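You operate a simulated robot arm through the tools that you are given. There is no shell and no other tool.

You are at the controls of a simulated robot arm. One attempt, no reset.

TASK
Wipe up the spilt milk and rinse the cloth in fresh water.
Fine: tip the water jug into the washing bowl and stand it back; use the cream cloth and lay it back. Set down upright: marked table jug.

The check looks at the end state, three seconds after you hand in, the way a careful person would. Anything else that was tipped, shoved, dropped, spilled or broken makes it a failure. Flat cloth is picked up by pressing the open fingertips on it (5 to 10 N) and closing them slowly along it; thin cloth reads only 2 to 8 mm in the jaws.

THE ROBOT
A 6-joint arm with a two-finger gripper, on a carriage that runs on a rail from [-0.164, -0.049] to [2.08, 0.616] (x, y) and turns from -2.897 to 2.897 rad about z. Base frame: it is fixed where the carriage stands at the start and does not move with it; the origin is on the floor, on the carriage's upright axis, x ahead of it, y to its left, z up. Readings come in m, rad, newtons and seconds.
With the tool pointing down near the work surface it reaches from about 0.18 to 0.96 m from the robot's upright axis, wherever it stands. Its first joint turns from -2.897 to 2.897 rad. Places, roughly: cream cloth (9x8x6 cm) [2.9, 0.4, 0.8]; marked table jug [2.75, 0.25, 0.75]; washing bowl [2.25, 0.25, 0.75]. Payload 2.54 kg.
Tool frame: the origin (TCP) lies between the finger pads and is the grasp point; the fingertips stand 0.023 m ahead of it; z points along the fingers, y is the line along which they close. The gripper opens to 0.126 m; its body begins 0.082 m behind the TCP.
Orientation is told as [roll, pitch, yaw] about the base's x, y, z axes, in that order, counted from this pose: with the fingers straight down and closing along the base's y, the tool's x points along the base's -x, its y along +y and its z along -z.

THE INTERFACE
- The arm moves only by the tool step_arm. Its argument "rows" is a list of rows, each an object (a shift or turn left out is 0, a gripper value left out holds the last) with "offset": the shift along the tool's x, y, z in m, a list of three; "rot": the turn, a rotation vector about the tool's x, y, z in rad, a list of three; "jaw": the finger opening in m, from 0 to 0.126. In form: [{"offset": [x, y, z], "rot": [rx, ry, rz], "jaw": jaw}, ...]. A call has 1 to 20 rows; each row shifts and turns the commanded pose from where the row before left it, along the tool's axes as they then stand. Each row takes 0.2 s and may step no farther than 0.05 m and 0.15 rad from the row before; otherwise, or with a gripper value out of range, the whole call is refused. A pose out of reach is approached as far as the arm can. The call stops where the force on the tool passes 70 N (or 10 N more than at its start, if that is more) or the arm is blocked; 0.2 s more then pass. Each finger travels about 0.0842 m/s and halts on what it meets, pressing with about 38 N; the grip force reading is that of the motor and also rises with nothing between the fingers. The clock runs only during rows and for 0.2 s after the last one: add rows that do not move to give the fingers time. It gives the time, the measured TCP pose, the force on the tool (base axes), the opening and the grip force at its end, in the units of the frame above (readings bear some noise), with the torque about the TCP (base axes, N m) and any sound that the robot's microphone picked up.
- Cameras (640 x 400 px; columns grow to the right, rows downward): "scene" is now at [0.07, 0.1878, 1.3321]; the picture's right is [-0.12, -0.99, 0.00], its down [-0.49, 0.06, -0.87] and it looks along [0.87, -0.10, -0.49] (base axes); focal length 280 px, centre (320, 200). "wrist" rides on the gripper at [0.082, 0.014, -0.122] in the tool frame; the picture's right is [-0.17, 0.99, 0.00], its down [-0.79, -0.13, -0.60] and it looks along [-0.59, -0.10, 0.80] (tool axes); focal length 243 px, centre (320, 200). There is no depth. A picture from a camera that has moved, and an enlarged one, comes with that camera's place and axes in the base frame and with its lens.
- grab_frame(camera): a new picture of that camera. The clock stands still meanwhile.
- raise_lower(by): moves the trunk up (or, below 0, down) by that many m; the arm and the scene camera ride with it, the base frame stays. It gives what a move gives, with no picture.
- base_move(legs): drives the robot by 1 to 6 legs, each [ahead, left, turn to the left] in m, m and rad, along the robot's own axes; the way and the turn of a leg run together, so that a leg with both is an arc; at most 1.5 m and 3.142 rad a leg. The arm and the cameras ride along, it lands a little off, and it stops where it bumps. It keeps to its track: a leg is cut to what the track allows. It gives what a move gives.
- pan_tilt(pan, tilt): turns the head with the scene camera to pan (to the left, within 2.094 rad either way) and tilt (down, from -0.506 to 1.204), counted from straight ahead of the robot. It gives what a move gives.
- inspect(camera, box): a new picture of the part [left, top, right, bottom] of that camera's present view, enlarged. The clock stands still meanwhile.
- hand_in(): hands the job in; it is judged then, once.

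Places have to be worked out from the pictures, the camera data and where the tool is seen. Open the gripper and draw the arm clear of the work before you hand the job in, unless the task says otherwise.

The tools are called after "Emit:" as name(argument=value, ...) on one line, values as JSON. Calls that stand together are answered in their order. step_arm: Moves the arm, as the interface text tells. Its arguments: {"type":"object","properties":{"rows":{"type":"array","items":{"type":"object","properties":{"offset":{"type":"array","items":{"type":"number"}},"rot":{"type":"array","items":{"type":"number"}},"jaw":{"type":"number"}}}}},"required":["rows"]} The other tools are called the same way: raise_lower (by) moves the trunk up or down; base_move (legs) drives the base; pan_tilt (pan, tilt) turns the head that bears the scene camera; grab_frame (camera) takes a picture; inspect (camera, box) takes an enlarged picture of a part of a camera's view; hand_in () hands the job in.

At the start:

```text
t: 0.0
ee_pos: [0.4785, -0.1216, 0.9643]
ee_rot: [0.001, 0.0, -0.002]
wrist_force: [0.6, -0.3, -1.3]
ft_torque: [0.02, 0.02, -0.03]
finger_gap: 0.1258
finger_force: 0.1
trunk travel left (down, up): [-0.125, 0.365]
robot x, y, heading: [0.0, 0.0007, 0.004]
head pan, tilt (commanded): [-0.12, 0.511]
```

scene: 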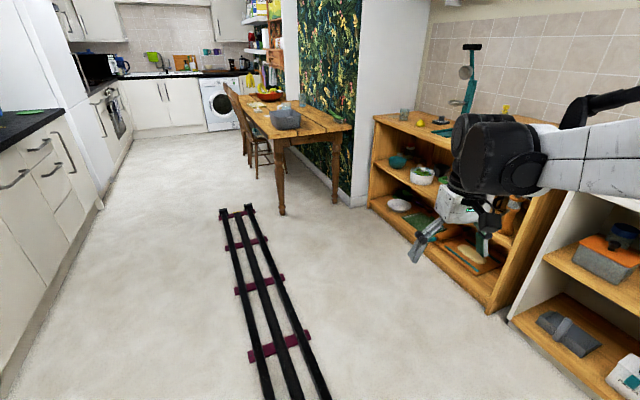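
wrist: 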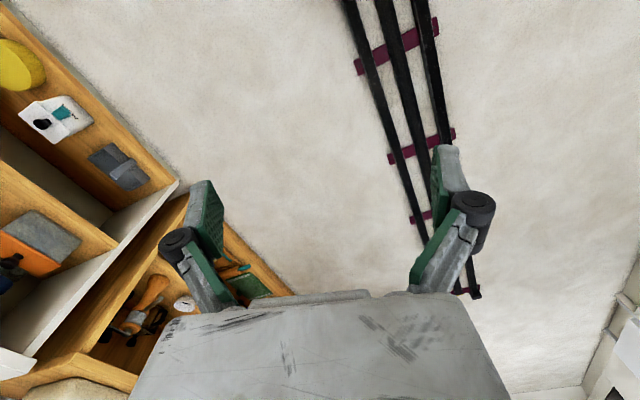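

I start by looking closer at the table in the distance, before driving along the rail.

Emit:
inspect(camera="scene", box=[220, 60, 380, 160])

Emit:
inspect(camera="scene", box=[360, 80, 520, 180])

```text
4.00 times, centred on (300, 110) of scene
camera zoom: at [0.07, 0.1878, 1.3321], right [-0.12, -0.99, 0.0], down [-0.49, 0.06, -0.87], along [0.87, -0.1, -0.49], focal length 1120 px, centre (400, 560)
```

zoom: 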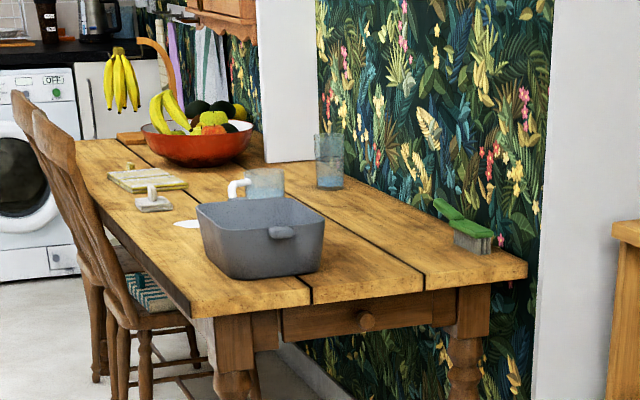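

```text
4.00 times, centred on (440, 130) of scene
camera zoom: at [0.07, 0.1878, 1.3321], right [-0.12, -0.99, 0.0], down [-0.49, 0.06, -0.87], along [0.87, -0.1, -0.49], focal length 1120 px, centre (-160, 480)
```

zoom: 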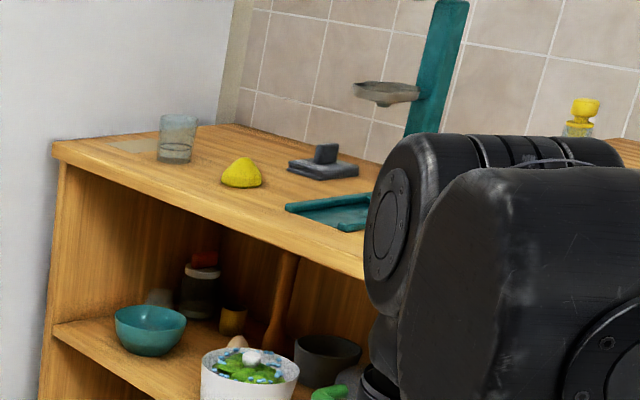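

The table holds a grey tub (washing bowl), a jug with a white handle, a glass, some beige cloths and a white patch (milk). I raise the trunk for clearance and drive part of the way along the rail.

Emit:
raise_lower(by=0.2)

Emit:
base_move(legs=[[1.25, 0.365, 0]])

Emit:
grab_frame(camera="scene")

```text
t: 2.2
ee_pos: [0.4766, -0.1216, 1.1637]
ee_rot: [-0.002, -0.002, 0.001]
wrist_force: [0.6, -0.2, 0.0]
ft_torque: [-0.01, 0.02, 0.01]
finger_gap: 0.1261
finger_force: 0.1
trunk travel left (down, up): [-0.325, 0.165]
robot x, y, heading: [-0.0006, -0.0006, -0.001]
head pan, tilt (commanded): [-0.12, 0.511]
```

```text
t: 8.9
ee_pos: [1.7661, 0.2495, 1.1632]
ee_rot: [0.0, 0.0, -0.021]
wrist_force: [-0.2, -0.5, 1.0]
ft_torque: [0.0, 0.0, 0.02]
finger_gap: 0.1258
finger_force: 0.0
trunk travel left (down, up): [-0.325, 0.165]
robot x, y, heading: [1.2908, 0.3841, -0.017]
head pan, tilt (commanded): [-0.12, 0.511]
```

```text
taken
camera scene: at [1.3642, 0.5683, 1.5321], right [-0.14, -0.99, 0.0], down [-0.48, 0.07, -0.87], along [0.86, -0.12, -0.49], focal length 280 px, centre (320, 200)
```

scene: 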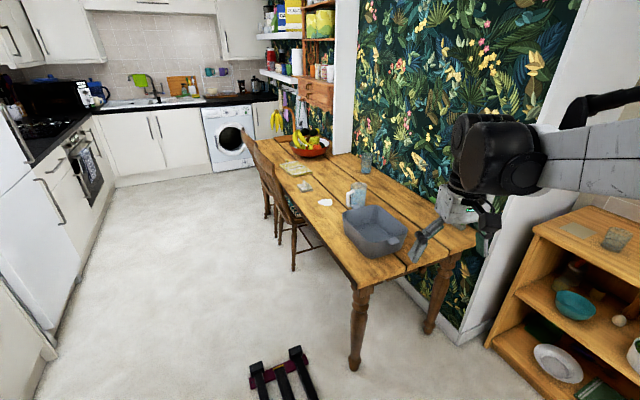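

The table is now well in view; I zoom in on it.

Emit:
inspect(camera="scene", box=[250, 130, 410, 230])

Emit:
inspect(camera="scene", box=[330, 160, 490, 260])

```text
4.00 times, centred on (330, 180) of scene
camera zoom: at [1.3642, 0.5683, 1.5321], right [-0.14, -0.99, 0.0], down [-0.48, 0.07, -0.87], along [0.86, -0.12, -0.49], focal length 1120 px, centre (280, 280)
```

zoom: 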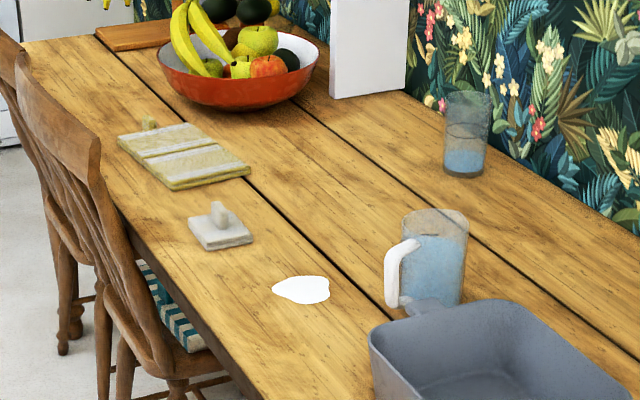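

```text
4.00 times, centred on (410, 210) of scene
camera zoom: at [1.3642, 0.5683, 1.5321], right [-0.14, -0.99, 0.0], down [-0.48, 0.07, -0.87], along [0.86, -0.12, -0.49], focal length 1120 px, centre (-40, 160)
```

zoom: 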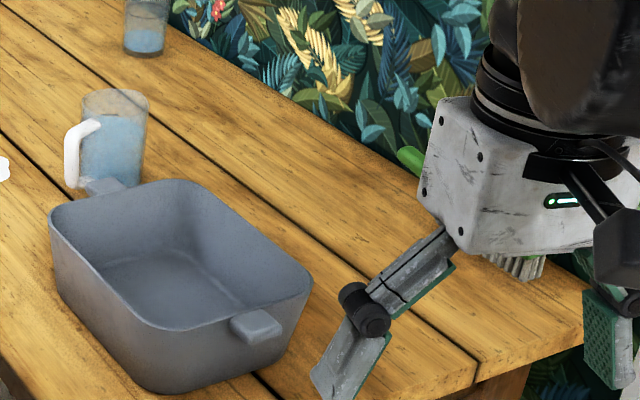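

The glass jug with a white handle sits at about (2.7, 0.2), the milk at about (2.72, 0.35), and the cream cloth at about (2.88, 0.45). I drive to the rail's end, and then look again.

Emit:
base_move(legs=[[0.6, 0.19, 0]])

Emit:
pan_tilt(pan=-0.4, tilt=0.75)

Emit:
grab_frame(camera="scene")

Emit:
grab_frame(camera="wrist")

```text
t: 12.5
ee_pos: [2.3756, 0.4244, 1.1643]
ee_rot: [0.0, -0.001, -0.036]
wrist_force: [0.6, 0.1, 0.4]
ft_torque: [0.02, 0.02, 0.01]
finger_gap: 0.1261
finger_force: 0.1
trunk travel left (down, up): [-0.325, 0.165]
robot x, y, heading: [1.9043, 0.5627, -0.031]
head pan, tilt (commanded): [-0.12, 0.511]
```

```text
t: 13.3
ee_pos: [2.3757, 0.4235, 1.1648]
ee_rot: [0.0, 0.0, -0.036]
wrist_force: [0.6, 1.0, 0.2]
ft_torque: [-0.04, -0.03, 0.01]
finger_gap: 0.1261
finger_force: 0.0
trunk travel left (down, up): [-0.325, 0.165]
robot x, y, heading: [1.9047, 0.5694, -0.038]
head pan, tilt (commanded): [-0.4, 0.75]
```

```text
taken
camera scene: at [1.9646, 0.7276, 1.5113], right [-0.42, -0.91, 0.0], down [-0.62, 0.29, -0.73], along [0.66, -0.31, -0.68], focal length 280 px, centre (320, 200)
```

scene: 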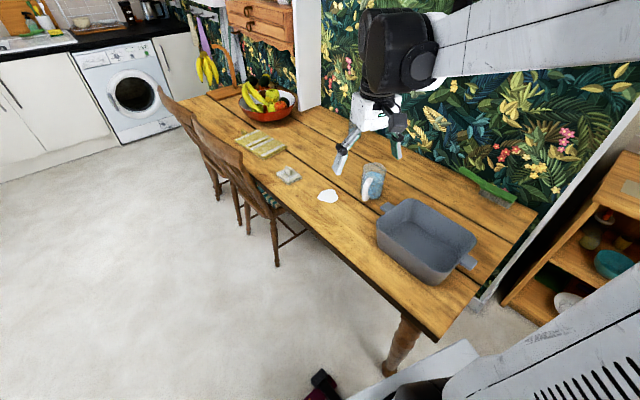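

```text
taken
camera wrist: at [2.2943, 0.4406, 1.2864], right [0.2, 0.98, 0.0], down [0.79, -0.16, 0.6], along [0.59, -0.12, -0.8], focal length 243 px, centre (320, 200)
```

wrist: 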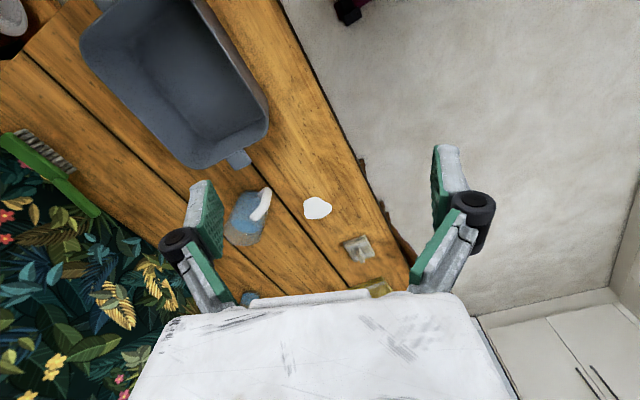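

Everything is visible. I zoom in for exact measurement of the objects.

Emit:
inspect(camera="scene", box=[260, 150, 420, 250])

Emit:
inspect(camera="scene", box=[350, 180, 510, 280])

Emit:
inspect(camera="wrist", box=[200, 160, 360, 260])

```text
4.00 times, centred on (340, 200) of scene
camera zoom: at [1.9646, 0.7276, 1.5113], right [-0.42, -0.91, 0.0], down [-0.62, 0.29, -0.73], along [0.66, -0.31, -0.68], focal length 1120 px, centre (240, 200)
```

zoom: 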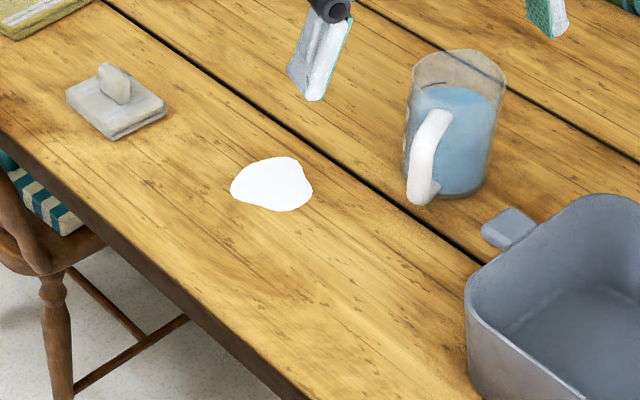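

```text
4.00 times, centred on (430, 230) of scene
camera zoom: at [1.9646, 0.7276, 1.5113], right [-0.42, -0.91, 0.0], down [-0.62, 0.29, -0.73], along [0.66, -0.31, -0.68], focal length 1120 px, centre (-120, 80)
```

zoom: 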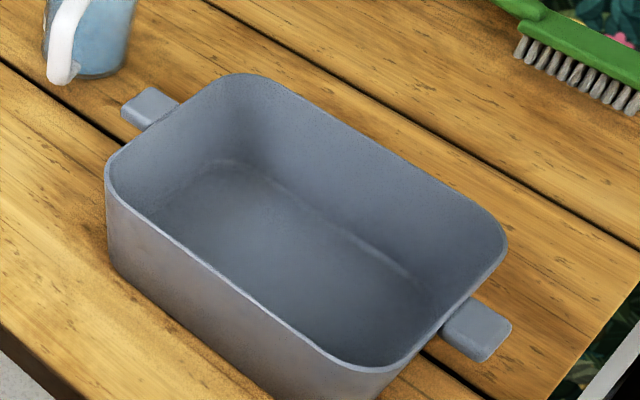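

```text
4.00 times, centred on (280, 210) of wrist
camera zoom: at [2.2943, 0.4406, 1.2864], right [0.2, 0.98, 0.0], down [0.79, -0.16, 0.6], along [0.59, -0.12, -0.8], focal length 970 px, centre (480, 160)
```

zoom: 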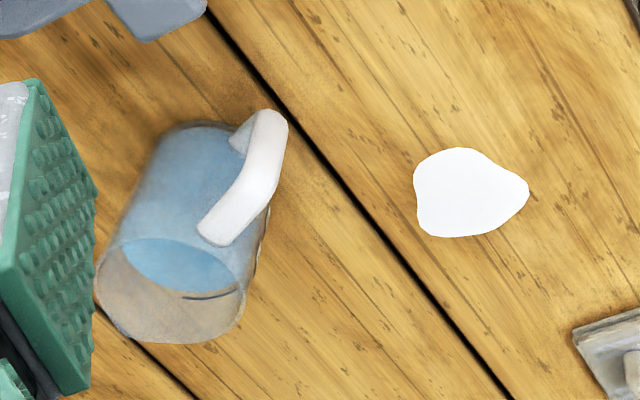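

Two-view triangulation puts the table top at z≈0.755, the jug axis at about (2.641, 0.186) with its rim at z≈0.885, the milk at (2.712, 0.343), and the cloth knob near (2.887, 0.445). The tub centre is about (2.335, 0.204) with its rim at about 0.865. I turn the hand to face the jug's handle side and look with the wrist camera.

Emit:
step_arm(rows=[{"offset": [-0.041, 0.0065, 0]}, {"offset": [-0.041, 0.0065, 0]}, {"offset": [-0.041, 0.0065, 0]}, {"offset": [-0.041, 0.0065, 0]}, {"rot": [0, 0, 0.1455]}, {"rot": [0, 0, 0.1455]}, {"rot": [0, 0, 0.1455]}, {"rot": [0, 0, 0.1455]}, {"rot": [0, 0, 0.1455]}, {"rot": [0, 0, 0.1455]}, {"rot": [0, 0, 0.1455]}, {"rot": [0, 0, 0.1455]}, {}])

Emit:
grab_frame(camera="wrist")

Emit:
grab_frame(camera="scene")

```text
t: 16.1
ee_pos: [2.5421, 0.4444, 1.1646]
ee_rot: [0.0, -0.002, -1.203]
wrist_force: [-0.2, 0.6, -0.2]
ft_torque: [0.03, -0.01, 0.0]
finger_gap: 0.1263
finger_force: 0.0
trunk travel left (down, up): [-0.325, 0.165]
robot x, y, heading: [1.9036, 0.564, -0.036]
head pan, tilt (commanded): [-0.4, 0.75]
```

```text
taken
camera wrist: at [2.5238, 0.5259, 1.2866], right [0.98, 0.2, 0.0], down [0.16, -0.79, 0.6], along [0.12, -0.59, -0.8], focal length 243 px, centre (320, 200)
```

wrist: 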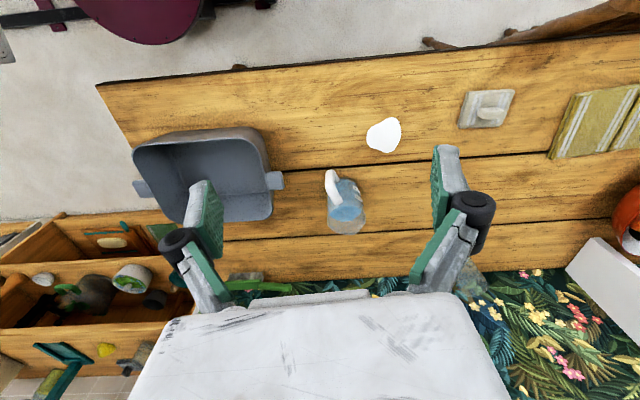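

```text
taken
camera scene: at [1.9646, 0.7275, 1.5113], right [-0.42, -0.91, 0.0], down [-0.62, 0.29, -0.73], along [0.66, -0.31, -0.68], focal length 280 px, centre (320, 200)
```

scene: 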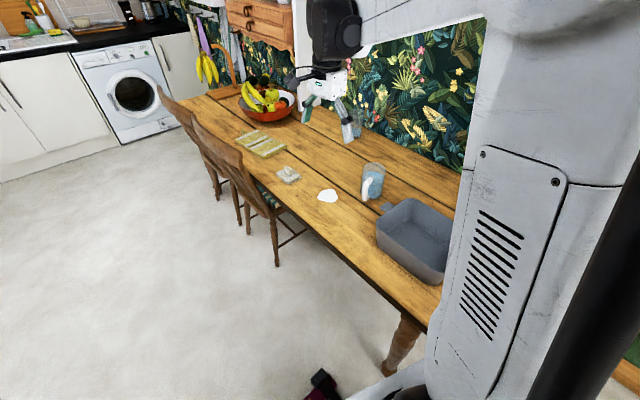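

I zoom the wrist view on the jug, the cloth, and the tub.

Emit:
inspect(camera="wrist", box=[290, 150, 390, 250])

Emit:
inspect(camera="wrist", box=[440, 70, 540, 140])

Emit:
inspect(camera="wrist", box=[110, 110, 310, 235])

```text
4.00 times, centred on (340, 200) of wrist
camera zoom: at [2.5238, 0.5259, 1.2866], right [0.98, 0.2, 0.0], down [0.16, -0.79, 0.6], along [0.12, -0.59, -0.8], focal length 970 px, centre (240, 200)
```

zoom: 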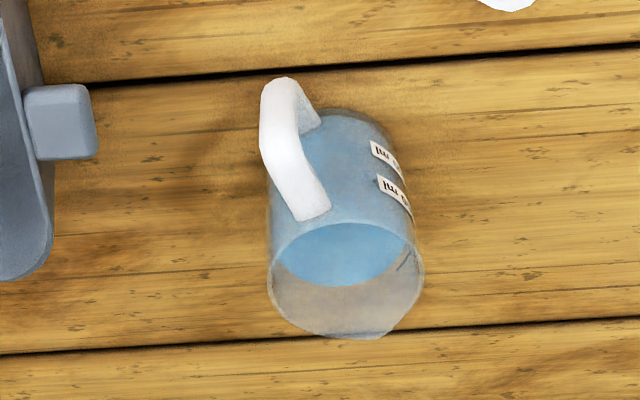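

```text
5.71 times, centred on (490, 105) of wrist
camera zoom: at [2.5238, 0.5259, 1.2866], right [0.98, 0.2, 0.0], down [0.16, -0.79, 0.6], along [0.12, -0.59, -0.8], focal length 1386 px, centre (-651, 743)
```

zoom: 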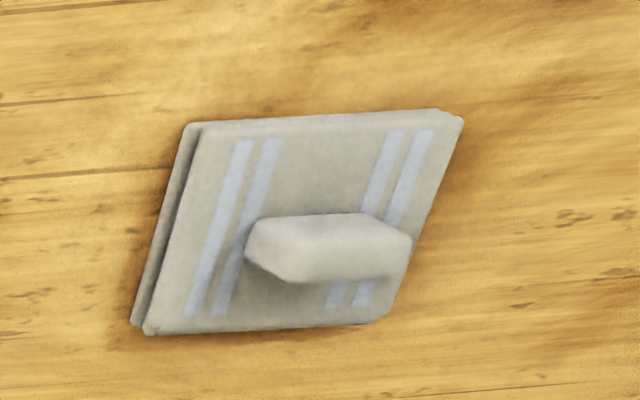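

```text
3.20 times, centred on (210, 172) of wrist
camera zoom: at [2.5238, 0.5259, 1.2866], right [0.98, 0.2, 0.0], down [0.16, -0.79, 0.6], along [0.12, -0.59, -0.8], focal length 776 px, centre (672, 288)
```

zoom: 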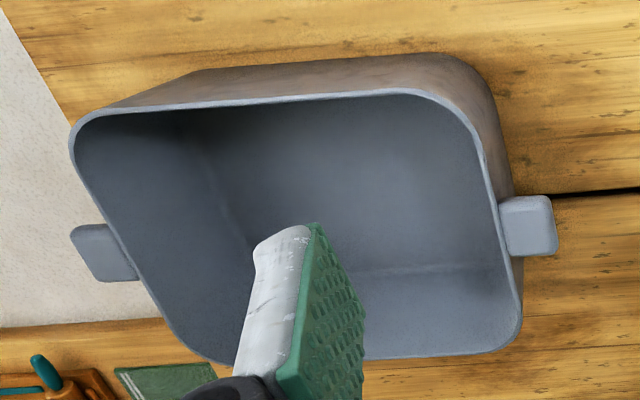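

The jug carries "ml" labels. Its handle points at about 130° and there is a small spout opposite it; the rim is at about z 0.885 and it is roughly three quarters full. Before gripping it I rehearse the pour tilt in free air above the tub to see that the arm can reach it.

Emit:
step_arm(rows=[{"rot": [0, 0, -0.11]}, {"rot": [0, 0, -0.11]}, {"rot": [0, 0, -0.11]}, {"offset": [0.00325, -0.0385, 0.0144]}, {"offset": [0.00325, -0.0385, 0.0144]}, {"offset": [0.00325, -0.0385, 0.0144]}, {"offset": [0.00325, -0.0385, 0.0144]}, {"offset": [0.00325, -0.0385, 0.0144]}, {"offset": [0.00325, -0.0385, 0.0144]}, {"offset": [0.00325, -0.0385, 0.0144]}, {"offset": [0.00325, -0.0385, 0.0144]}, {"rot": [0, 0.13, 0]}, {"rot": [0, 0.13, 0]}, {"rot": [0, 0.13, 0]}, {"rot": [0, 0.13, 0]}, {"rot": [0, 0.13, 0]}, {"rot": [0, 0.13, 0]}, {}])

Emit:
grab_frame(camera="scene")

```text
t: 19.9
ee_pos: [2.2888, 0.2657, 1.0484]
ee_rot: [0.003, 0.443, -0.87]
wrist_force: [0.2, 0.0, 0.6]
ft_torque: [0.03, -0.04, 0.0]
finger_gap: 0.1262
finger_force: 0.1
out of reach, approached as far as the arm can: row 15, 16, 17
trunk travel left (down, up): [-0.325, 0.165]
robot x, y, heading: [1.8997, 0.5604, -0.04]
head pan, tilt (commanded): [-0.4, 0.75]
```

```text
taken
camera scene: at [1.9645, 0.7276, 1.5113], right [-0.42, -0.91, 0.0], down [-0.62, 0.29, -0.73], along [0.66, -0.31, -0.68], focal length 280 px, centre (320, 200)
```

scene: 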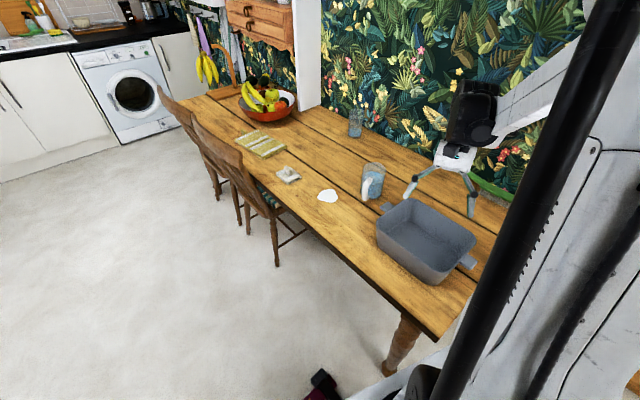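

Tilting the tool back toward the robot stops at about 0.44 rad, so a forward pour is limited. I test the other pitch end (hand nearly horizontal, as for grasping), which should allow a sideways roll pour.

Emit:
step_arm(rows=[{"rot": [0, -0.1434, 0]}, {"rot": [0, -0.1434, 0]}, {"rot": [0, -0.1434, 0]}, {"rot": [0, -0.1434, 0]}, {"rot": [0, -0.1434, 0]}, {"rot": [0, -0.1434, 0]}, {"rot": [0, -0.1434, 0]}, {"rot": [0, -0.1434, 0]}, {"rot": [0, -0.1434, 0]}, {"rot": [0, -0.1434, 0]}, {"rot": [0, -0.1434, 0]}, {}])

Emit:
grab_frame(camera="scene")

```text
t: 22.5
ee_pos: [2.2899, 0.2646, 1.0487]
ee_rot: [0.004, -1.134, -0.872]
wrist_force: [0.2, -0.8, 0.4]
ft_torque: [-0.02, 0.01, 0.02]
finger_gap: 0.1261
finger_force: 0.2
trunk travel left (down, up): [-0.325, 0.165]
robot x, y, heading: [1.9011, 0.5665, -0.036]
head pan, tilt (commanded): [-0.4, 0.75]
```

```text
taken
camera scene: at [1.965, 0.7271, 1.5113], right [-0.42, -0.91, 0.0], down [-0.62, 0.29, -0.73], along [0.66, -0.31, -0.68], focal length 280 px, centre (320, 200)
```

scene: 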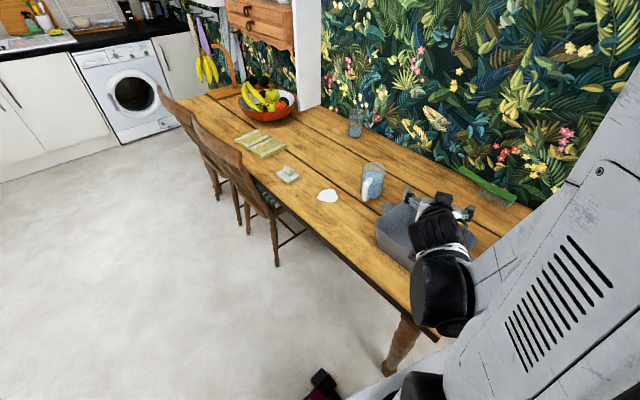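

Pitch −1.134 is reached fine. Now I rehearse the sideways roll about the hand's horizontal heading axis (mouth would tip toward −x, −y).

Emit:
step_arm(rows=[{"rot": [-0.0592, 0, 0.1268]}, {"rot": [-0.0592, 0, 0.1268]}, {"rot": [-0.0592, 0, 0.1268]}, {"rot": [-0.0592, 0, 0.1268]}, {"rot": [-0.0592, 0, 0.1268]}, {"rot": [-0.0592, 0, 0.1268]}, {"rot": [-0.0592, 0, 0.1268]}, {"rot": [-0.0592, 0, 0.1268]}, {"rot": [-0.0592, 0, 0.1268]}, {"rot": [-0.0592, 0, 0.1268]}, {"rot": [-0.0592, 0, 0.1268]}, {"rot": [-0.0592, 0, 0.1268]}, {"rot": [-0.0592, 0, 0.1268]}, {"rot": [-0.0592, 0, 0.1268]}, {"rot": [-0.0592, 0, 0.1268]}, {}])

Emit:
grab_frame(camera="scene")

```text
t: 25.9
ee_pos: [2.3006, 0.2502, 1.1945]
ee_rot: [1.812, 0.48, -1.948]
wrist_force: [-0.4, -0.7, 0.2]
ft_torque: [0.0, -0.01, 0.01]
finger_gap: 0.126
finger_force: 0.0
out of reach, approached as far as the arm can: row 3, 4, 5, 6, 7, 8, 9, 10, 11, 12, 13, 14, 15
trunk travel left (down, up): [-0.325, 0.165]
robot x, y, heading: [1.9019, 0.5657, -0.038]
head pan, tilt (commanded): [-0.4, 0.75]
```

```text
taken
camera scene: at [1.9646, 0.7276, 1.5113], right [-0.42, -0.91, 0.0], down [-0.62, 0.29, -0.73], along [0.66, -0.31, -0.68], focal length 280 px, centre (320, 200)
```

scene: 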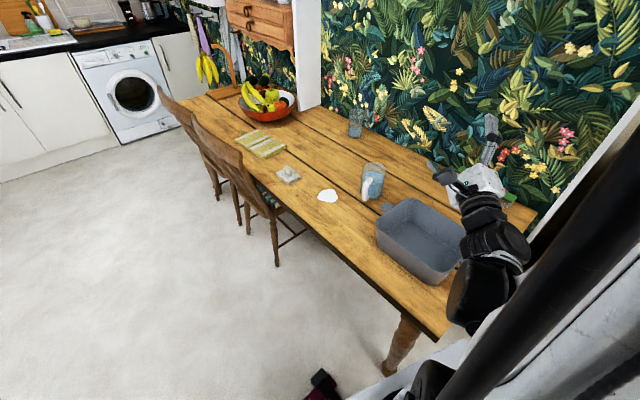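

The roll orientation is fully reached, only the height was off (it rose 0.14 m), so the trunk is too high for it. I lower the trunk by 0.15 m and try to bring the TCP to the pour height in that orientation.

Emit:
raise_lower(by=-0.15)

Emit:
grab_frame(camera="scene")

```text
t: 27.6
ee_pos: [2.3013, 0.2504, 1.0454]
ee_rot: [1.809, 0.476, -1.949]
wrist_force: [0.4, 0.3, -0.1]
ft_torque: [0.01, 0.02, 0.02]
finger_gap: 0.1263
finger_force: 0.0
trunk travel left (down, up): [-0.175, 0.315]
robot x, y, heading: [1.9045, 0.5616, -0.036]
head pan, tilt (commanded): [-0.4, 0.75]
```

```text
taken
camera scene: at [1.9646, 0.7275, 1.3614], right [-0.42, -0.91, 0.0], down [-0.62, 0.29, -0.73], along [0.66, -0.31, -0.68], focal length 280 px, centre (320, 200)
```

scene: 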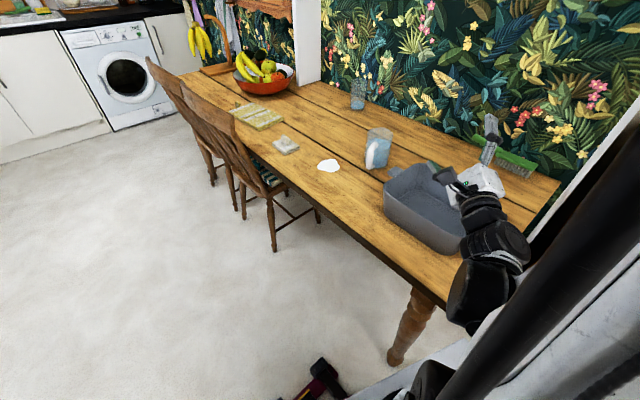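

I now check that the pour pose at about (2.37, 0.24, 0.975) is reachable with this trunk height.

Emit:
step_arm(rows=[{"offset": [-0.0058, -0.0281, 0.0167]}, {"offset": [-0.0058, -0.0281, 0.0167]}, {"offset": [-0.0058, -0.0281, 0.0167]}, {}])

```text
t: 28.6
ee_pos: [2.3789, 0.2339, 1.0276]
ee_rot: [1.809, 0.478, -1.948]
wrist_force: [0.0, 0.3, -0.2]
ft_torque: [0.02, -0.02, -0.02]
finger_gap: 0.126
finger_force: 0.1
out of reach, approached as far as the arm can: row 1, 2, 3
trunk travel left (down, up): [-0.175, 0.315]
robot x, y, heading: [1.9042, 0.5603, -0.038]
head pan, tilt (commanded): [-0.4, 0.75]
```

The low limit depends on the trunk height. I raise the hand first, then lower the trunk further to give the wrist room.

Emit:
step_arm(rows=[{"offset": [0.0153, 0.0288, 0.0071]}, {"offset": [0.0153, 0.0288, 0.0071]}, {"offset": [0.0153, 0.0288, 0.0071]}, {}])

Emit:
raise_lower(by=-0.14)

Emit:
grab_frame(camera="scene")

Emit:
grab_frame(camera="wrist")

```text
t: 29.6
ee_pos: [2.3792, 0.2308, 1.1289]
ee_rot: [1.81, 0.476, -1.95]
wrist_force: [0.1, -0.7, -0.2]
ft_torque: [-0.01, 0.04, 0.0]
finger_gap: 0.1261
finger_force: 0.0
trunk travel left (down, up): [-0.175, 0.315]
robot x, y, heading: [1.9038, 0.5647, -0.038]
head pan, tilt (commanded): [-0.4, 0.75]
```

```text
t: 31.3
ee_pos: [2.379, 0.2312, 0.9868]
ee_rot: [1.81, 0.475, -1.947]
wrist_force: [-0.2, -0.4, 0.0]
ft_torque: [0.01, 0.03, 0.03]
finger_gap: 0.126
finger_force: 0.0
trunk travel left (down, up): [-0.035, 0.455]
robot x, y, heading: [1.9023, 0.5654, -0.037]
head pan, tilt (commanded): [-0.4, 0.75]
```

```text
taken
camera scene: at [1.9646, 0.7275, 1.2214], right [-0.42, -0.91, 0.0], down [-0.62, 0.29, -0.73], along [0.66, -0.31, -0.68], focal length 280 px, centre (320, 200)
```

scene: 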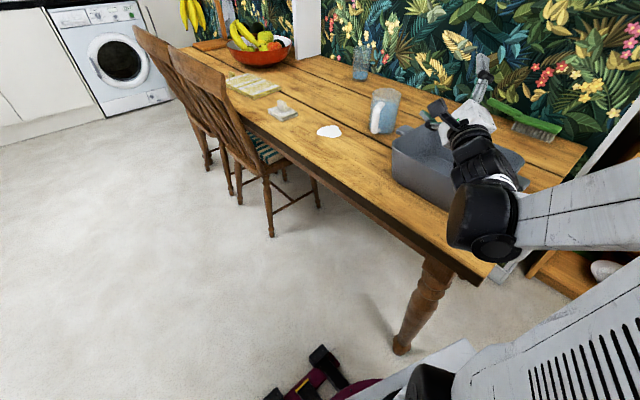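

```text
taken
camera wrist: at [2.2952, 0.3504, 1.0127], right [-0.43, -0.46, 0.78], down [-0.72, -0.34, -0.6], along [0.54, -0.82, -0.19], focal length 243 px, centre (320, 200)
```

wrist: 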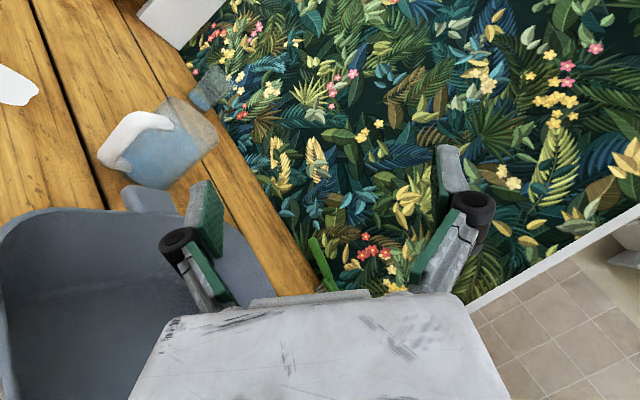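

The pour pose is reachable with the trunk here. I roll back to the upright grasp attitude and yaw to about −65° so that the hand approaches the handle side and keeps clear of the tub.

Emit:
step_arm(rows=[{"rot": [0.0592, 0, -0.1268]}, {"rot": [0.0592, 0, -0.1268]}, {"rot": [0.0592, 0, -0.1268]}, {"rot": [0.0592, 0, -0.1268]}, {"rot": [0.0592, 0, -0.1268]}, {"rot": [0.0592, 0, -0.1268]}, {"rot": [0.0592, 0, -0.1268]}, {"rot": [0.0592, 0, -0.1268]}, {"rot": [0.0592, 0, -0.1268]}, {"rot": [0.0592, 0, -0.1268]}, {"rot": [0.0592, 0, -0.1268]}, {"rot": [0.0592, 0, -0.1268]}, {"rot": [0.0592, 0, -0.1268]}, {"rot": [0.0592, 0, -0.1268]}, {"rot": [0.0592, 0, -0.1268]}, {"rot": [0.1187, 0, 0.0554]}, {"rot": [0.1187, 0, 0.0554]}, {}])

Emit:
grab_frame(camera="wrist")

Emit:
grab_frame(camera="scene")

```text
t: 32.5
ee_pos: [2.4266, 0.1844, 0.9984]
ee_rot: [1.495, -0.156, -1.997]
wrist_force: [-0.9, 0.5, 0.3]
ft_torque: [-0.01, 0.03, -0.02]
finger_gap: 0.1257
finger_force: 0.1
trunk travel left (down, up): [-0.035, 0.455]
robot x, y, heading: [1.8984, 0.5584, -0.037]
head pan, tilt (commanded): [-0.4, 0.75]
stopped in row 6: the arm was blocked; the commanded pose is now the measured one
```

```text
taken
camera wrist: at [2.3522, 0.3111, 1.01], right [0.06, -0.04, 1.0], down [-0.88, -0.47, 0.04], along [0.47, -0.88, -0.07], focal length 243 px, centre (320, 200)
```

wrist: 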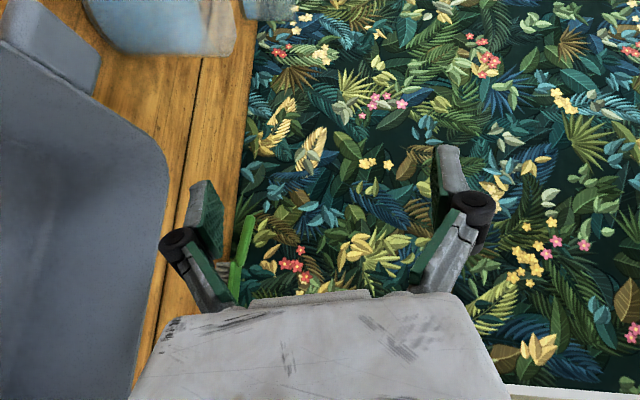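

```text
taken
camera scene: at [1.966, 0.7323, 1.2204], right [-0.37, -0.93, 0.0], down [-0.64, 0.25, -0.72], along [0.67, -0.27, -0.69], focal length 280 px, centre (320, 200)
```

scene: 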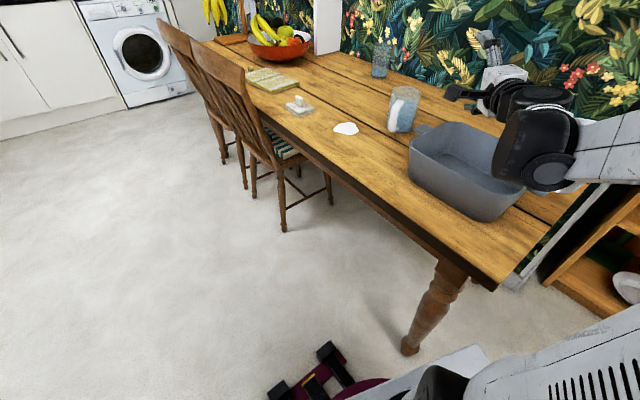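

The arm was blocked mid-roll and the head seems slightly twisted, so some link may be touching something. I look around toward the right before moving on.

Emit:
pan_tilt(pan=-0.9, tilt=0.8)

Emit:
grab_frame(camera="scene")

```text
t: 33.5
ee_pos: [2.4256, 0.1837, 0.9993]
ee_rot: [1.494, -0.156, -1.999]
wrist_force: [0.5, -0.2, -1.4]
ft_torque: [0.0, -0.02, 0.01]
finger_gap: 0.1259
finger_force: 0.0
trunk travel left (down, up): [-0.035, 0.455]
robot x, y, heading: [1.9044, 0.5629, -0.032]
head pan, tilt (commanded): [-0.901, 0.799]
```

```text
taken
camera scene: at [1.9658, 0.7323, 1.2199], right [-0.37, -0.93, 0.0], down [-0.65, 0.26, -0.72], along [0.67, -0.26, -0.69], focal length 280 px, centre (320, 200)
```

scene: 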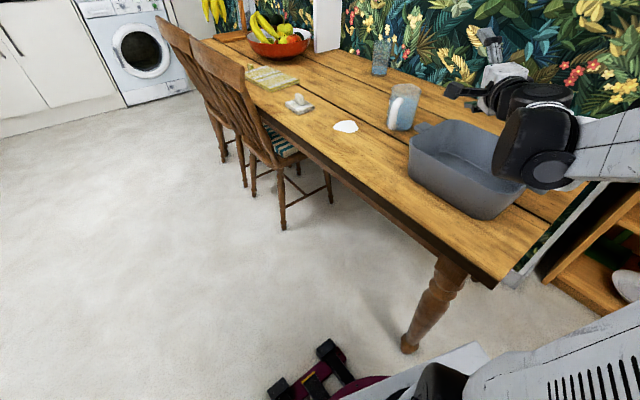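

The head didn't turn: the arm's elbow is right against the head on its right side. I turn the head away to the left, and move the hand outward and up to free it.

Emit:
pan_tilt(pan=-0.1, tilt=0.75)

Emit:
step_arm(rows=[{"offset": [0, 0.03, 0.02]}, {"offset": [0, 0.03, 0.02]}, {"offset": [0, 0.01, 0.03]}, {"offset": [0, 0.0, 0.03]}, {}])

Emit:
grab_frame(camera="scene")

```text
t: 34.6
ee_pos: [2.4248, 0.1843, 0.9991]
ee_rot: [1.493, -0.156, -1.998]
wrist_force: [0.0, -0.4, -0.1]
ft_torque: [-0.03, 0.0, 0.0]
finger_gap: 0.1258
finger_force: 0.1
trunk travel left (down, up): [-0.035, 0.455]
robot x, y, heading: [1.9008, 0.5608, -0.037]
head pan, tilt (commanded): [-0.099, 0.75]
```

```text
t: 35.8
ee_pos: [2.5265, 0.1505, 1.0587]
ee_rot: [1.494, -0.154, -1.999]
wrist_force: [0.9, -0.2, -0.3]
ft_torque: [-0.01, 0.03, -0.01]
finger_gap: 0.1257
finger_force: 0.0
trunk travel left (down, up): [-0.035, 0.455]
robot x, y, heading: [1.9043, 0.5658, -0.038]
head pan, tilt (commanded): [-0.099, 0.75]
```

```text
taken
camera scene: at [1.9715, 0.7514, 1.2213], right [-0.14, -0.99, 0.0], down [-0.68, 0.09, -0.73], along [0.72, -0.1, -0.68], focal length 280 px, centre (320, 200)
```

scene: 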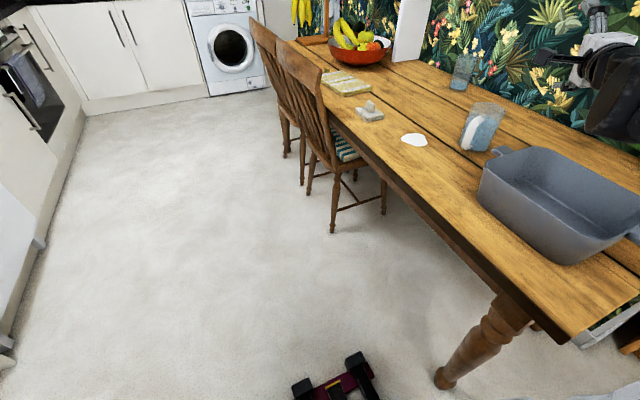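

The arm is free now. I raise the trunk, back the base up 0.15 m along the rail and turn it left 0.5 rad so the arm works further from the head.

Emit:
raise_lower(by=0.2)

Emit:
base_move(legs=[[-0.15, -0.045, 0], [0, 0, 0.5]])

Emit:
pan_tilt(pan=-0.85, tilt=0.7)

Emit:
grab_frame(camera="scene")

```text
t: 38.0
ee_pos: [2.5256, 0.1509, 1.2588]
ee_rot: [1.495, -0.156, -1.998]
wrist_force: [0.6, 0.5, 0.3]
ft_torque: [-0.01, 0.0, -0.03]
finger_gap: 0.1257
finger_force: 0.0
trunk travel left (down, up): [-0.235, 0.255]
robot x, y, heading: [1.9051, 0.5627, -0.038]
head pan, tilt (commanded): [-0.099, 0.75]
```

```text
t: 40.8
ee_pos: [2.4989, 0.4591, 1.2592]
ee_rot: [1.495, -0.155, -1.493]
wrist_force: [-0.3, -0.4, -0.1]
ft_torque: [0.02, 0.01, 0.01]
finger_gap: 0.1261
finger_force: 0.1
trunk travel left (down, up): [-0.235, 0.255]
robot x, y, heading: [1.7506, 0.5152, 0.473]
head pan, tilt (commanded): [-0.099, 0.75]
```

```text
t: 41.9
ee_pos: [2.4982, 0.4593, 1.2582]
ee_rot: [1.495, -0.155, -1.495]
wrist_force: [0.2, -0.6, 0.0]
ft_torque: [0.05, 0.01, -0.03]
finger_gap: 0.1259
finger_force: 0.1
trunk travel left (down, up): [-0.235, 0.255]
robot x, y, heading: [1.7543, 0.5184, 0.469]
head pan, tilt (commanded): [-0.85, 0.7]
```

```text
taken
camera scene: at [1.7281, 0.6789, 1.424], right [-0.1, -1.0, 0.0], down [-0.66, 0.06, -0.75], along [0.75, -0.07, -0.66], focal length 280 px, centre (320, 200)
```

scene: 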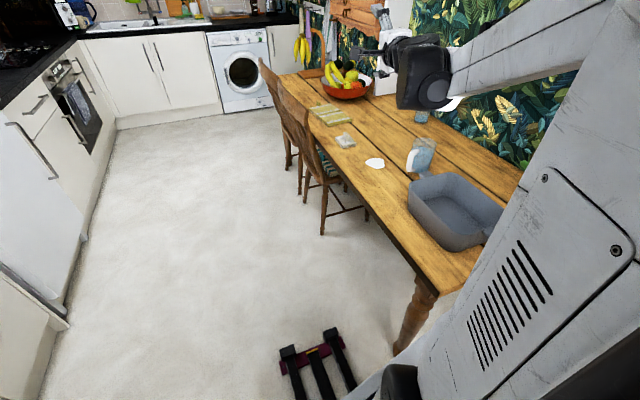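

The head again touches the upper arm at about pan −0.56, so I keep the pan at −0.5. I roll the hand back to the upright grasp attitude and yaw it to about −65°, high above the table.

Emit:
pan_tilt(pan=-0.5, tilt=0.75)

Emit:
step_arm(rows=[{"rot": [0.0592, 0, -0.1268]}, {"rot": [0.0592, 0, -0.1268]}, {"rot": [0.0592, 0, -0.1268]}, {"rot": [0.0592, 0, -0.1268]}, {"rot": [0.0592, 0, -0.1268]}, {"rot": [0.0592, 0, -0.1268]}, {"rot": [0.0592, 0, -0.1268]}, {"rot": [0.0592, 0, -0.1268]}, {"rot": [0.0592, 0, -0.1268]}, {"rot": [0.0592, 0, -0.1268]}, {"rot": [0.1158, 0, 0.054]}, {"rot": [0.1158, 0, 0.054]}, {"rot": [0.1158, 0, 0.054]}, {"rot": [0.1158, 0, 0.054]}, {"rot": [0.1158, 0, 0.054]}, {"rot": [0.1158, 0, 0.054]}, {}])

Emit:
grab_frame(camera="scene")

Emit:
grab_frame(camera="wrist")

```text
t: 42.7
ee_pos: [2.4972, 0.46, 1.2573]
ee_rot: [1.493, -0.155, -1.494]
wrist_force: [0.2, -0.3, -0.5]
ft_torque: [-0.02, -0.02, -0.01]
finger_gap: 0.1259
finger_force: 0.0
trunk travel left (down, up): [-0.235, 0.255]
robot x, y, heading: [1.7528, 0.5182, 0.464]
head pan, tilt (commanded): [-0.499, 0.75]
```

```text
t: 46.3
ee_pos: [2.4988, 0.4607, 1.2585]
ee_rot: [-0.01, -1.134, -1.123]
wrist_force: [0.4, 0.3, -0.5]
ft_torque: [-0.03, 0.01, 0.0]
finger_gap: 0.1259
finger_force: 0.0
trunk travel left (down, up): [-0.235, 0.255]
robot x, y, heading: [1.7528, 0.5192, 0.469]
head pan, tilt (commanded): [-0.499, 0.75]
```

```text
taken
camera scene: at [1.7275, 0.6846, 1.4213], right [-0.03, -1.0, 0.0], down [-0.68, 0.02, -0.73], along [0.73, -0.02, -0.68], focal length 280 px, centre (320, 200)
```

scene: 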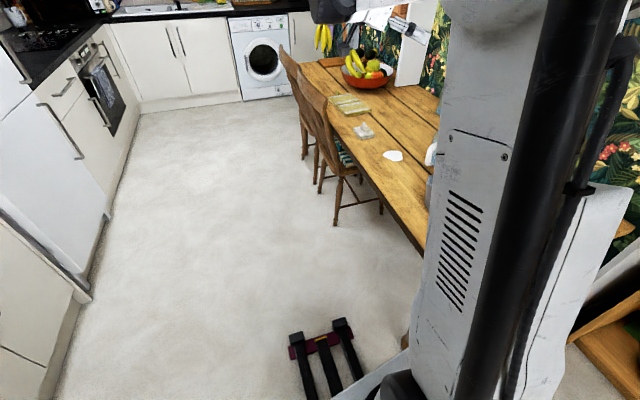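

```text
taken
camera wrist: at [2.4494, 0.5975, 1.2356], right [0.92, 0.36, 0.15], down [-0.2, 0.13, 0.97], along [0.33, -0.93, 0.2], focal length 243 px, centre (320, 200)
```

wrist: 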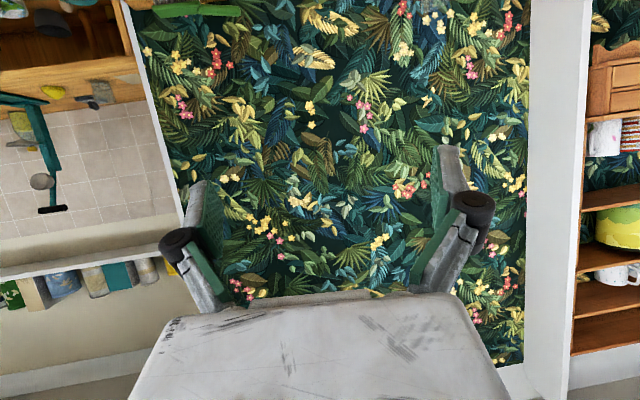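

The attitude is right (pitch −1.134, yaw −1.123). I lower the trunk by 0.2 m and go to a pre-grasp position about 0.14 m back from the jug along the tool axis.

Emit:
raise_lower(by=-0.2)

Emit:
step_arm(rows=[{"offset": [0.0119, 0.0027, 0.038]}, {"offset": [0.0119, 0.0027, 0.038]}, {"offset": [0.0119, 0.0027, 0.038]}, {"offset": [0.0119, 0.0027, 0.038]}, {}])

Emit:
grab_frame(camera="wrist")

Emit:
grab_frame(camera="scene")

```text
t: 48.5
ee_pos: [2.4979, 0.4608, 1.0579]
ee_rot: [-0.007, -1.136, -1.125]
wrist_force: [-0.4, 0.6, -0.2]
ft_torque: [0.02, 0.01, 0.0]
finger_gap: 0.1257
finger_force: 0.1
trunk travel left (down, up): [-0.035, 0.455]
robot x, y, heading: [1.7568, 0.5161, 0.472]
head pan, tilt (commanded): [-0.499, 0.75]
```

```text
t: 49.7
ee_pos: [2.5577, 0.3577, 0.9503]
ee_rot: [-0.009, -1.133, -1.124]
wrist_force: [-0.6, 0.0, 0.0]
ft_torque: [0.04, 0.02, 0.06]
finger_gap: 0.1261
finger_force: 0.1
trunk travel left (down, up): [-0.035, 0.455]
robot x, y, heading: [1.7506, 0.5166, 0.468]
head pan, tilt (commanded): [-0.499, 0.75]
```

```text
taken
camera wrist: at [2.5087, 0.4965, 0.9286], right [0.92, 0.36, 0.15], down [-0.2, 0.13, 0.97], along [0.33, -0.93, 0.19], focal length 243 px, centre (320, 200)
```

wrist: 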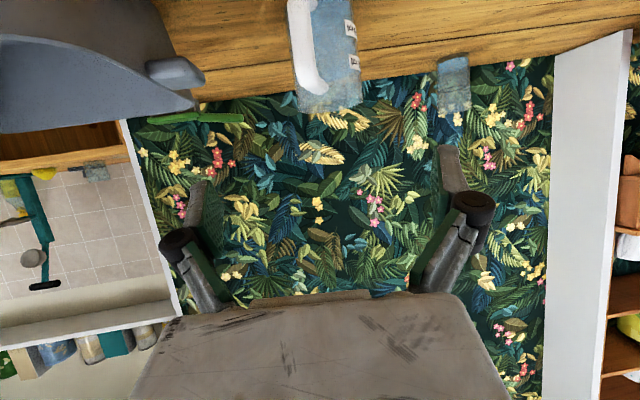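

```text
taken
camera scene: at [1.7271, 0.6845, 1.2213], right [-0.03, -1.0, 0.0], down [-0.68, 0.02, -0.73], along [0.73, -0.02, -0.68], focal length 280 px, centre (320, 200)
```

scene: 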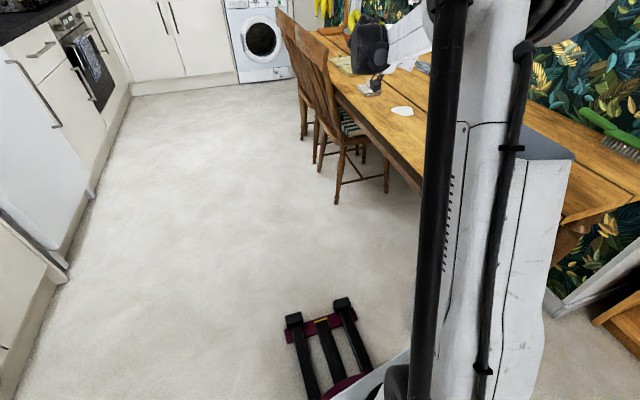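

From the wrist view the jug axis is at about (2.650, 0.189), about 1 cm to the side of my tool line. I correct sideways and advance to 0.14 m before the grasp point, then check again.

Emit:
step_arm(rows=[{"offset": [0.0118, 0.0052, 0.0375]}, {"offset": [0.0118, 0.0052, 0.0375]}, {}])

Emit:
grab_frame(camera="wrist")

Emit:
pan_tilt(pan=-0.3, tilt=0.6)

Emit:
grab_frame(camera="scene")

```text
t: 50.5
ee_pos: [2.5893, 0.3093, 0.8969]
ee_rot: [-0.009, -1.132, -1.124]
wrist_force: [0.2, 0.3, 0.4]
ft_torque: [-0.03, -0.01, 0.01]
finger_gap: 0.1261
finger_force: 0.0
trunk travel left (down, up): [-0.035, 0.455]
robot x, y, heading: [1.7556, 0.5196, 0.47]
head pan, tilt (commanded): [-0.499, 0.75]
```

```text
taken
camera wrist: at [2.5409, 0.4462, 0.8747], right [0.92, 0.36, 0.15], down [-0.2, 0.13, 0.97], along [0.33, -0.93, 0.19], focal length 243 px, centre (320, 200)
```

wrist: 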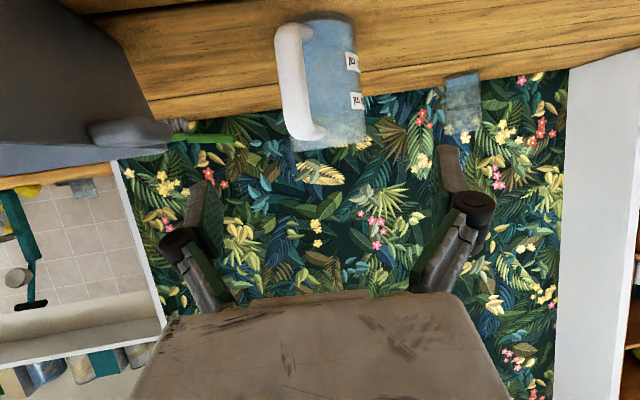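

```text
t: 51.2
ee_pos: [2.5909, 0.3094, 0.8978]
ee_rot: [-0.008, -1.133, -1.125]
wrist_force: [-0.1, 0.0, -0.3]
ft_torque: [0.01, 0.01, -0.02]
finger_gap: 0.1262
finger_force: 0.0
trunk travel left (down, up): [-0.035, 0.455]
robot x, y, heading: [1.7555, 0.5183, 0.465]
head pan, tilt (commanded): [-0.3, 0.6]
```

```text
taken
camera scene: at [1.7315, 0.7018, 1.2341], right [0.17, -0.99, 0.0], down [-0.56, -0.09, -0.82], along [0.81, 0.14, -0.57], focal length 280 px, centre (320, 200)
```

scene: 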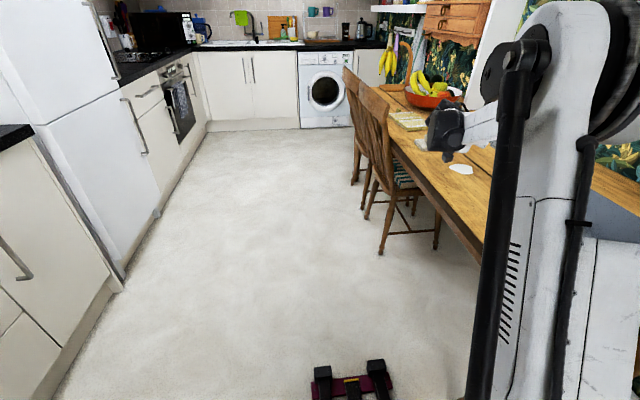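

The jug's rim is at about 0.877 and its axis at about (2.652, 0.189); the handle stays inside the open fingers. I advance along the tool axis in two stages.

Emit:
step_arm(rows=[{"offset": [0.001, 0.0008, 0.0288]}, {"offset": [0.001, 0.0008, 0.0288]}, {"offset": [0.001, 0.0008, 0.0288]}, {}])

Emit:
grab_frame(camera="wrist")

```text
t: 52.2
ee_pos: [2.626, 0.2435, 0.8551]
ee_rot: [-0.007, -1.133, -1.124]
wrist_force: [0.3, -0.3, -0.4]
ft_torque: [0.01, 0.01, 0.02]
finger_gap: 0.1263
finger_force: 0.0
trunk travel left (down, up): [-0.035, 0.455]
robot x, y, heading: [1.7549, 0.5207, 0.469]
head pan, tilt (commanded): [-0.3, 0.6]
```

```text
taken
camera wrist: at [2.5766, 0.3797, 0.8337], right [0.92, 0.36, 0.15], down [-0.2, 0.13, 0.97], along [0.33, -0.92, 0.19], focal length 243 px, centre (320, 200)
```

wrist: 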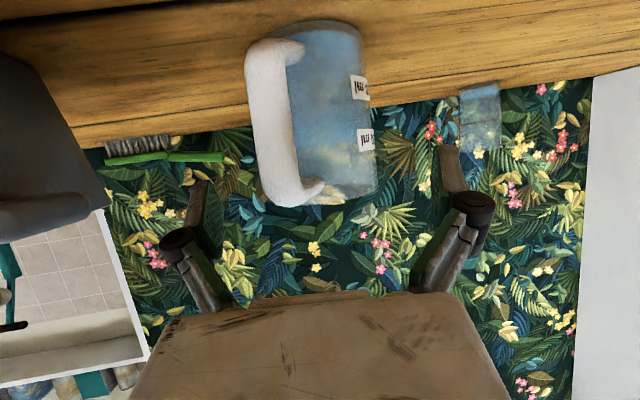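

Advancing cleanly. I zoom in to judge the jug's centre between the fingers.

Emit:
inspect(camera="wrist", box=[200, 0, 440, 220])

```text
1.82 times, centred on (320, 110) of wrist
camera zoom: at [2.5766, 0.3797, 0.8337], right [0.92, 0.36, 0.15], down [-0.2, 0.13, 0.97], along [0.33, -0.92, 0.19], focal length 441 px, centre (320, 364)
```

zoom: 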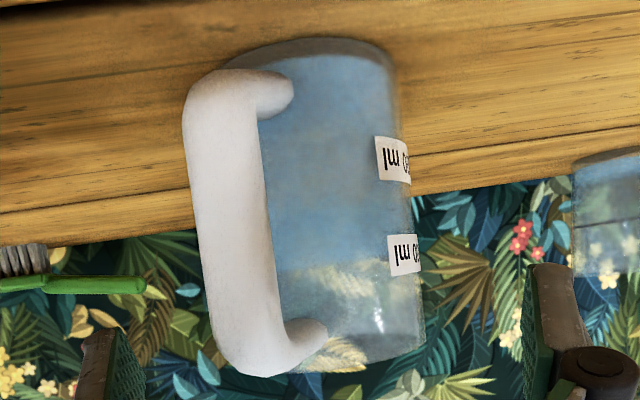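

The jug is centred within a few millimetres. I advance the last 58 mm and check.

Emit:
step_arm(rows=[{"offset": [0.001, 0.0012, 0.0288]}, {"offset": [0.001, 0.0012, 0.0288]}, {}])

Emit:
grab_frame(camera="wrist")

```text
t: 53.0
ee_pos: [2.6504, 0.1964, 0.8326]
ee_rot: [-0.009, -1.131, -1.125]
wrist_force: [0.1, 1.2, 0.0]
ft_torque: [0.02, 0.01, -0.01]
finger_gap: 0.1257
finger_force: 0.0
trunk travel left (down, up): [-0.035, 0.455]
robot x, y, heading: [1.7528, 0.5189, 0.473]
head pan, tilt (commanded): [-0.3, 0.6]
```

```text
taken
camera wrist: at [2.6015, 0.3327, 0.8096], right [0.92, 0.36, 0.15], down [-0.2, 0.13, 0.97], along [0.33, -0.93, 0.19], focal length 243 px, centre (320, 200)
```

wrist: 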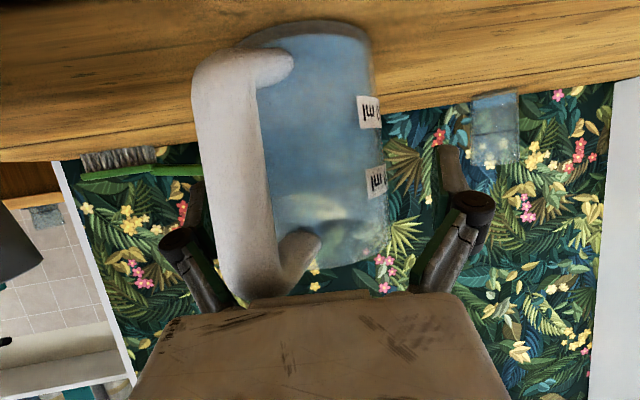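

The jug sits between the pads with its handle inside the palm gap and clear of the finger. I close slowly.

Emit:
step_arm(rows=[{"jaw": 0.115}, {"jaw": 0.107}, {"jaw": 0.1}, {"jaw": 0.095}, {"jaw": 0.091}, {"jaw": 0.088}, {"jaw": 0.085}, {"jaw": 0.082}, {}])

Emit:
grab_frame(camera="wrist")

```text
t: 55.0
ee_pos: [2.6497, 0.1961, 0.8324]
ee_rot: [-0.01, -1.134, -1.123]
wrist_force: [-1.7, 0.0, -0.3]
ft_torque: [-0.06, 0.11, -0.09]
finger_gap: 0.0893
finger_force: 37.6
trunk travel left (down, up): [-0.035, 0.455]
robot x, y, heading: [1.7516, 0.5186, 0.471]
head pan, tilt (commanded): [-0.3, 0.6]
```

```text
taken
camera wrist: at [2.6013, 0.3328, 0.8098], right [0.92, 0.36, 0.15], down [-0.2, 0.13, 0.97], along [0.33, -0.93, 0.19], focal length 243 px, centre (320, 200)
```

wrist: 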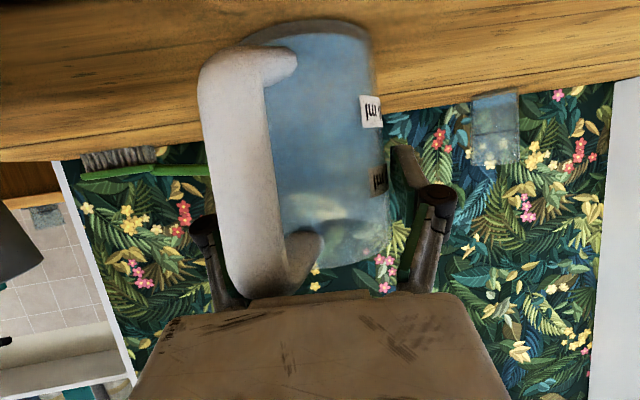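

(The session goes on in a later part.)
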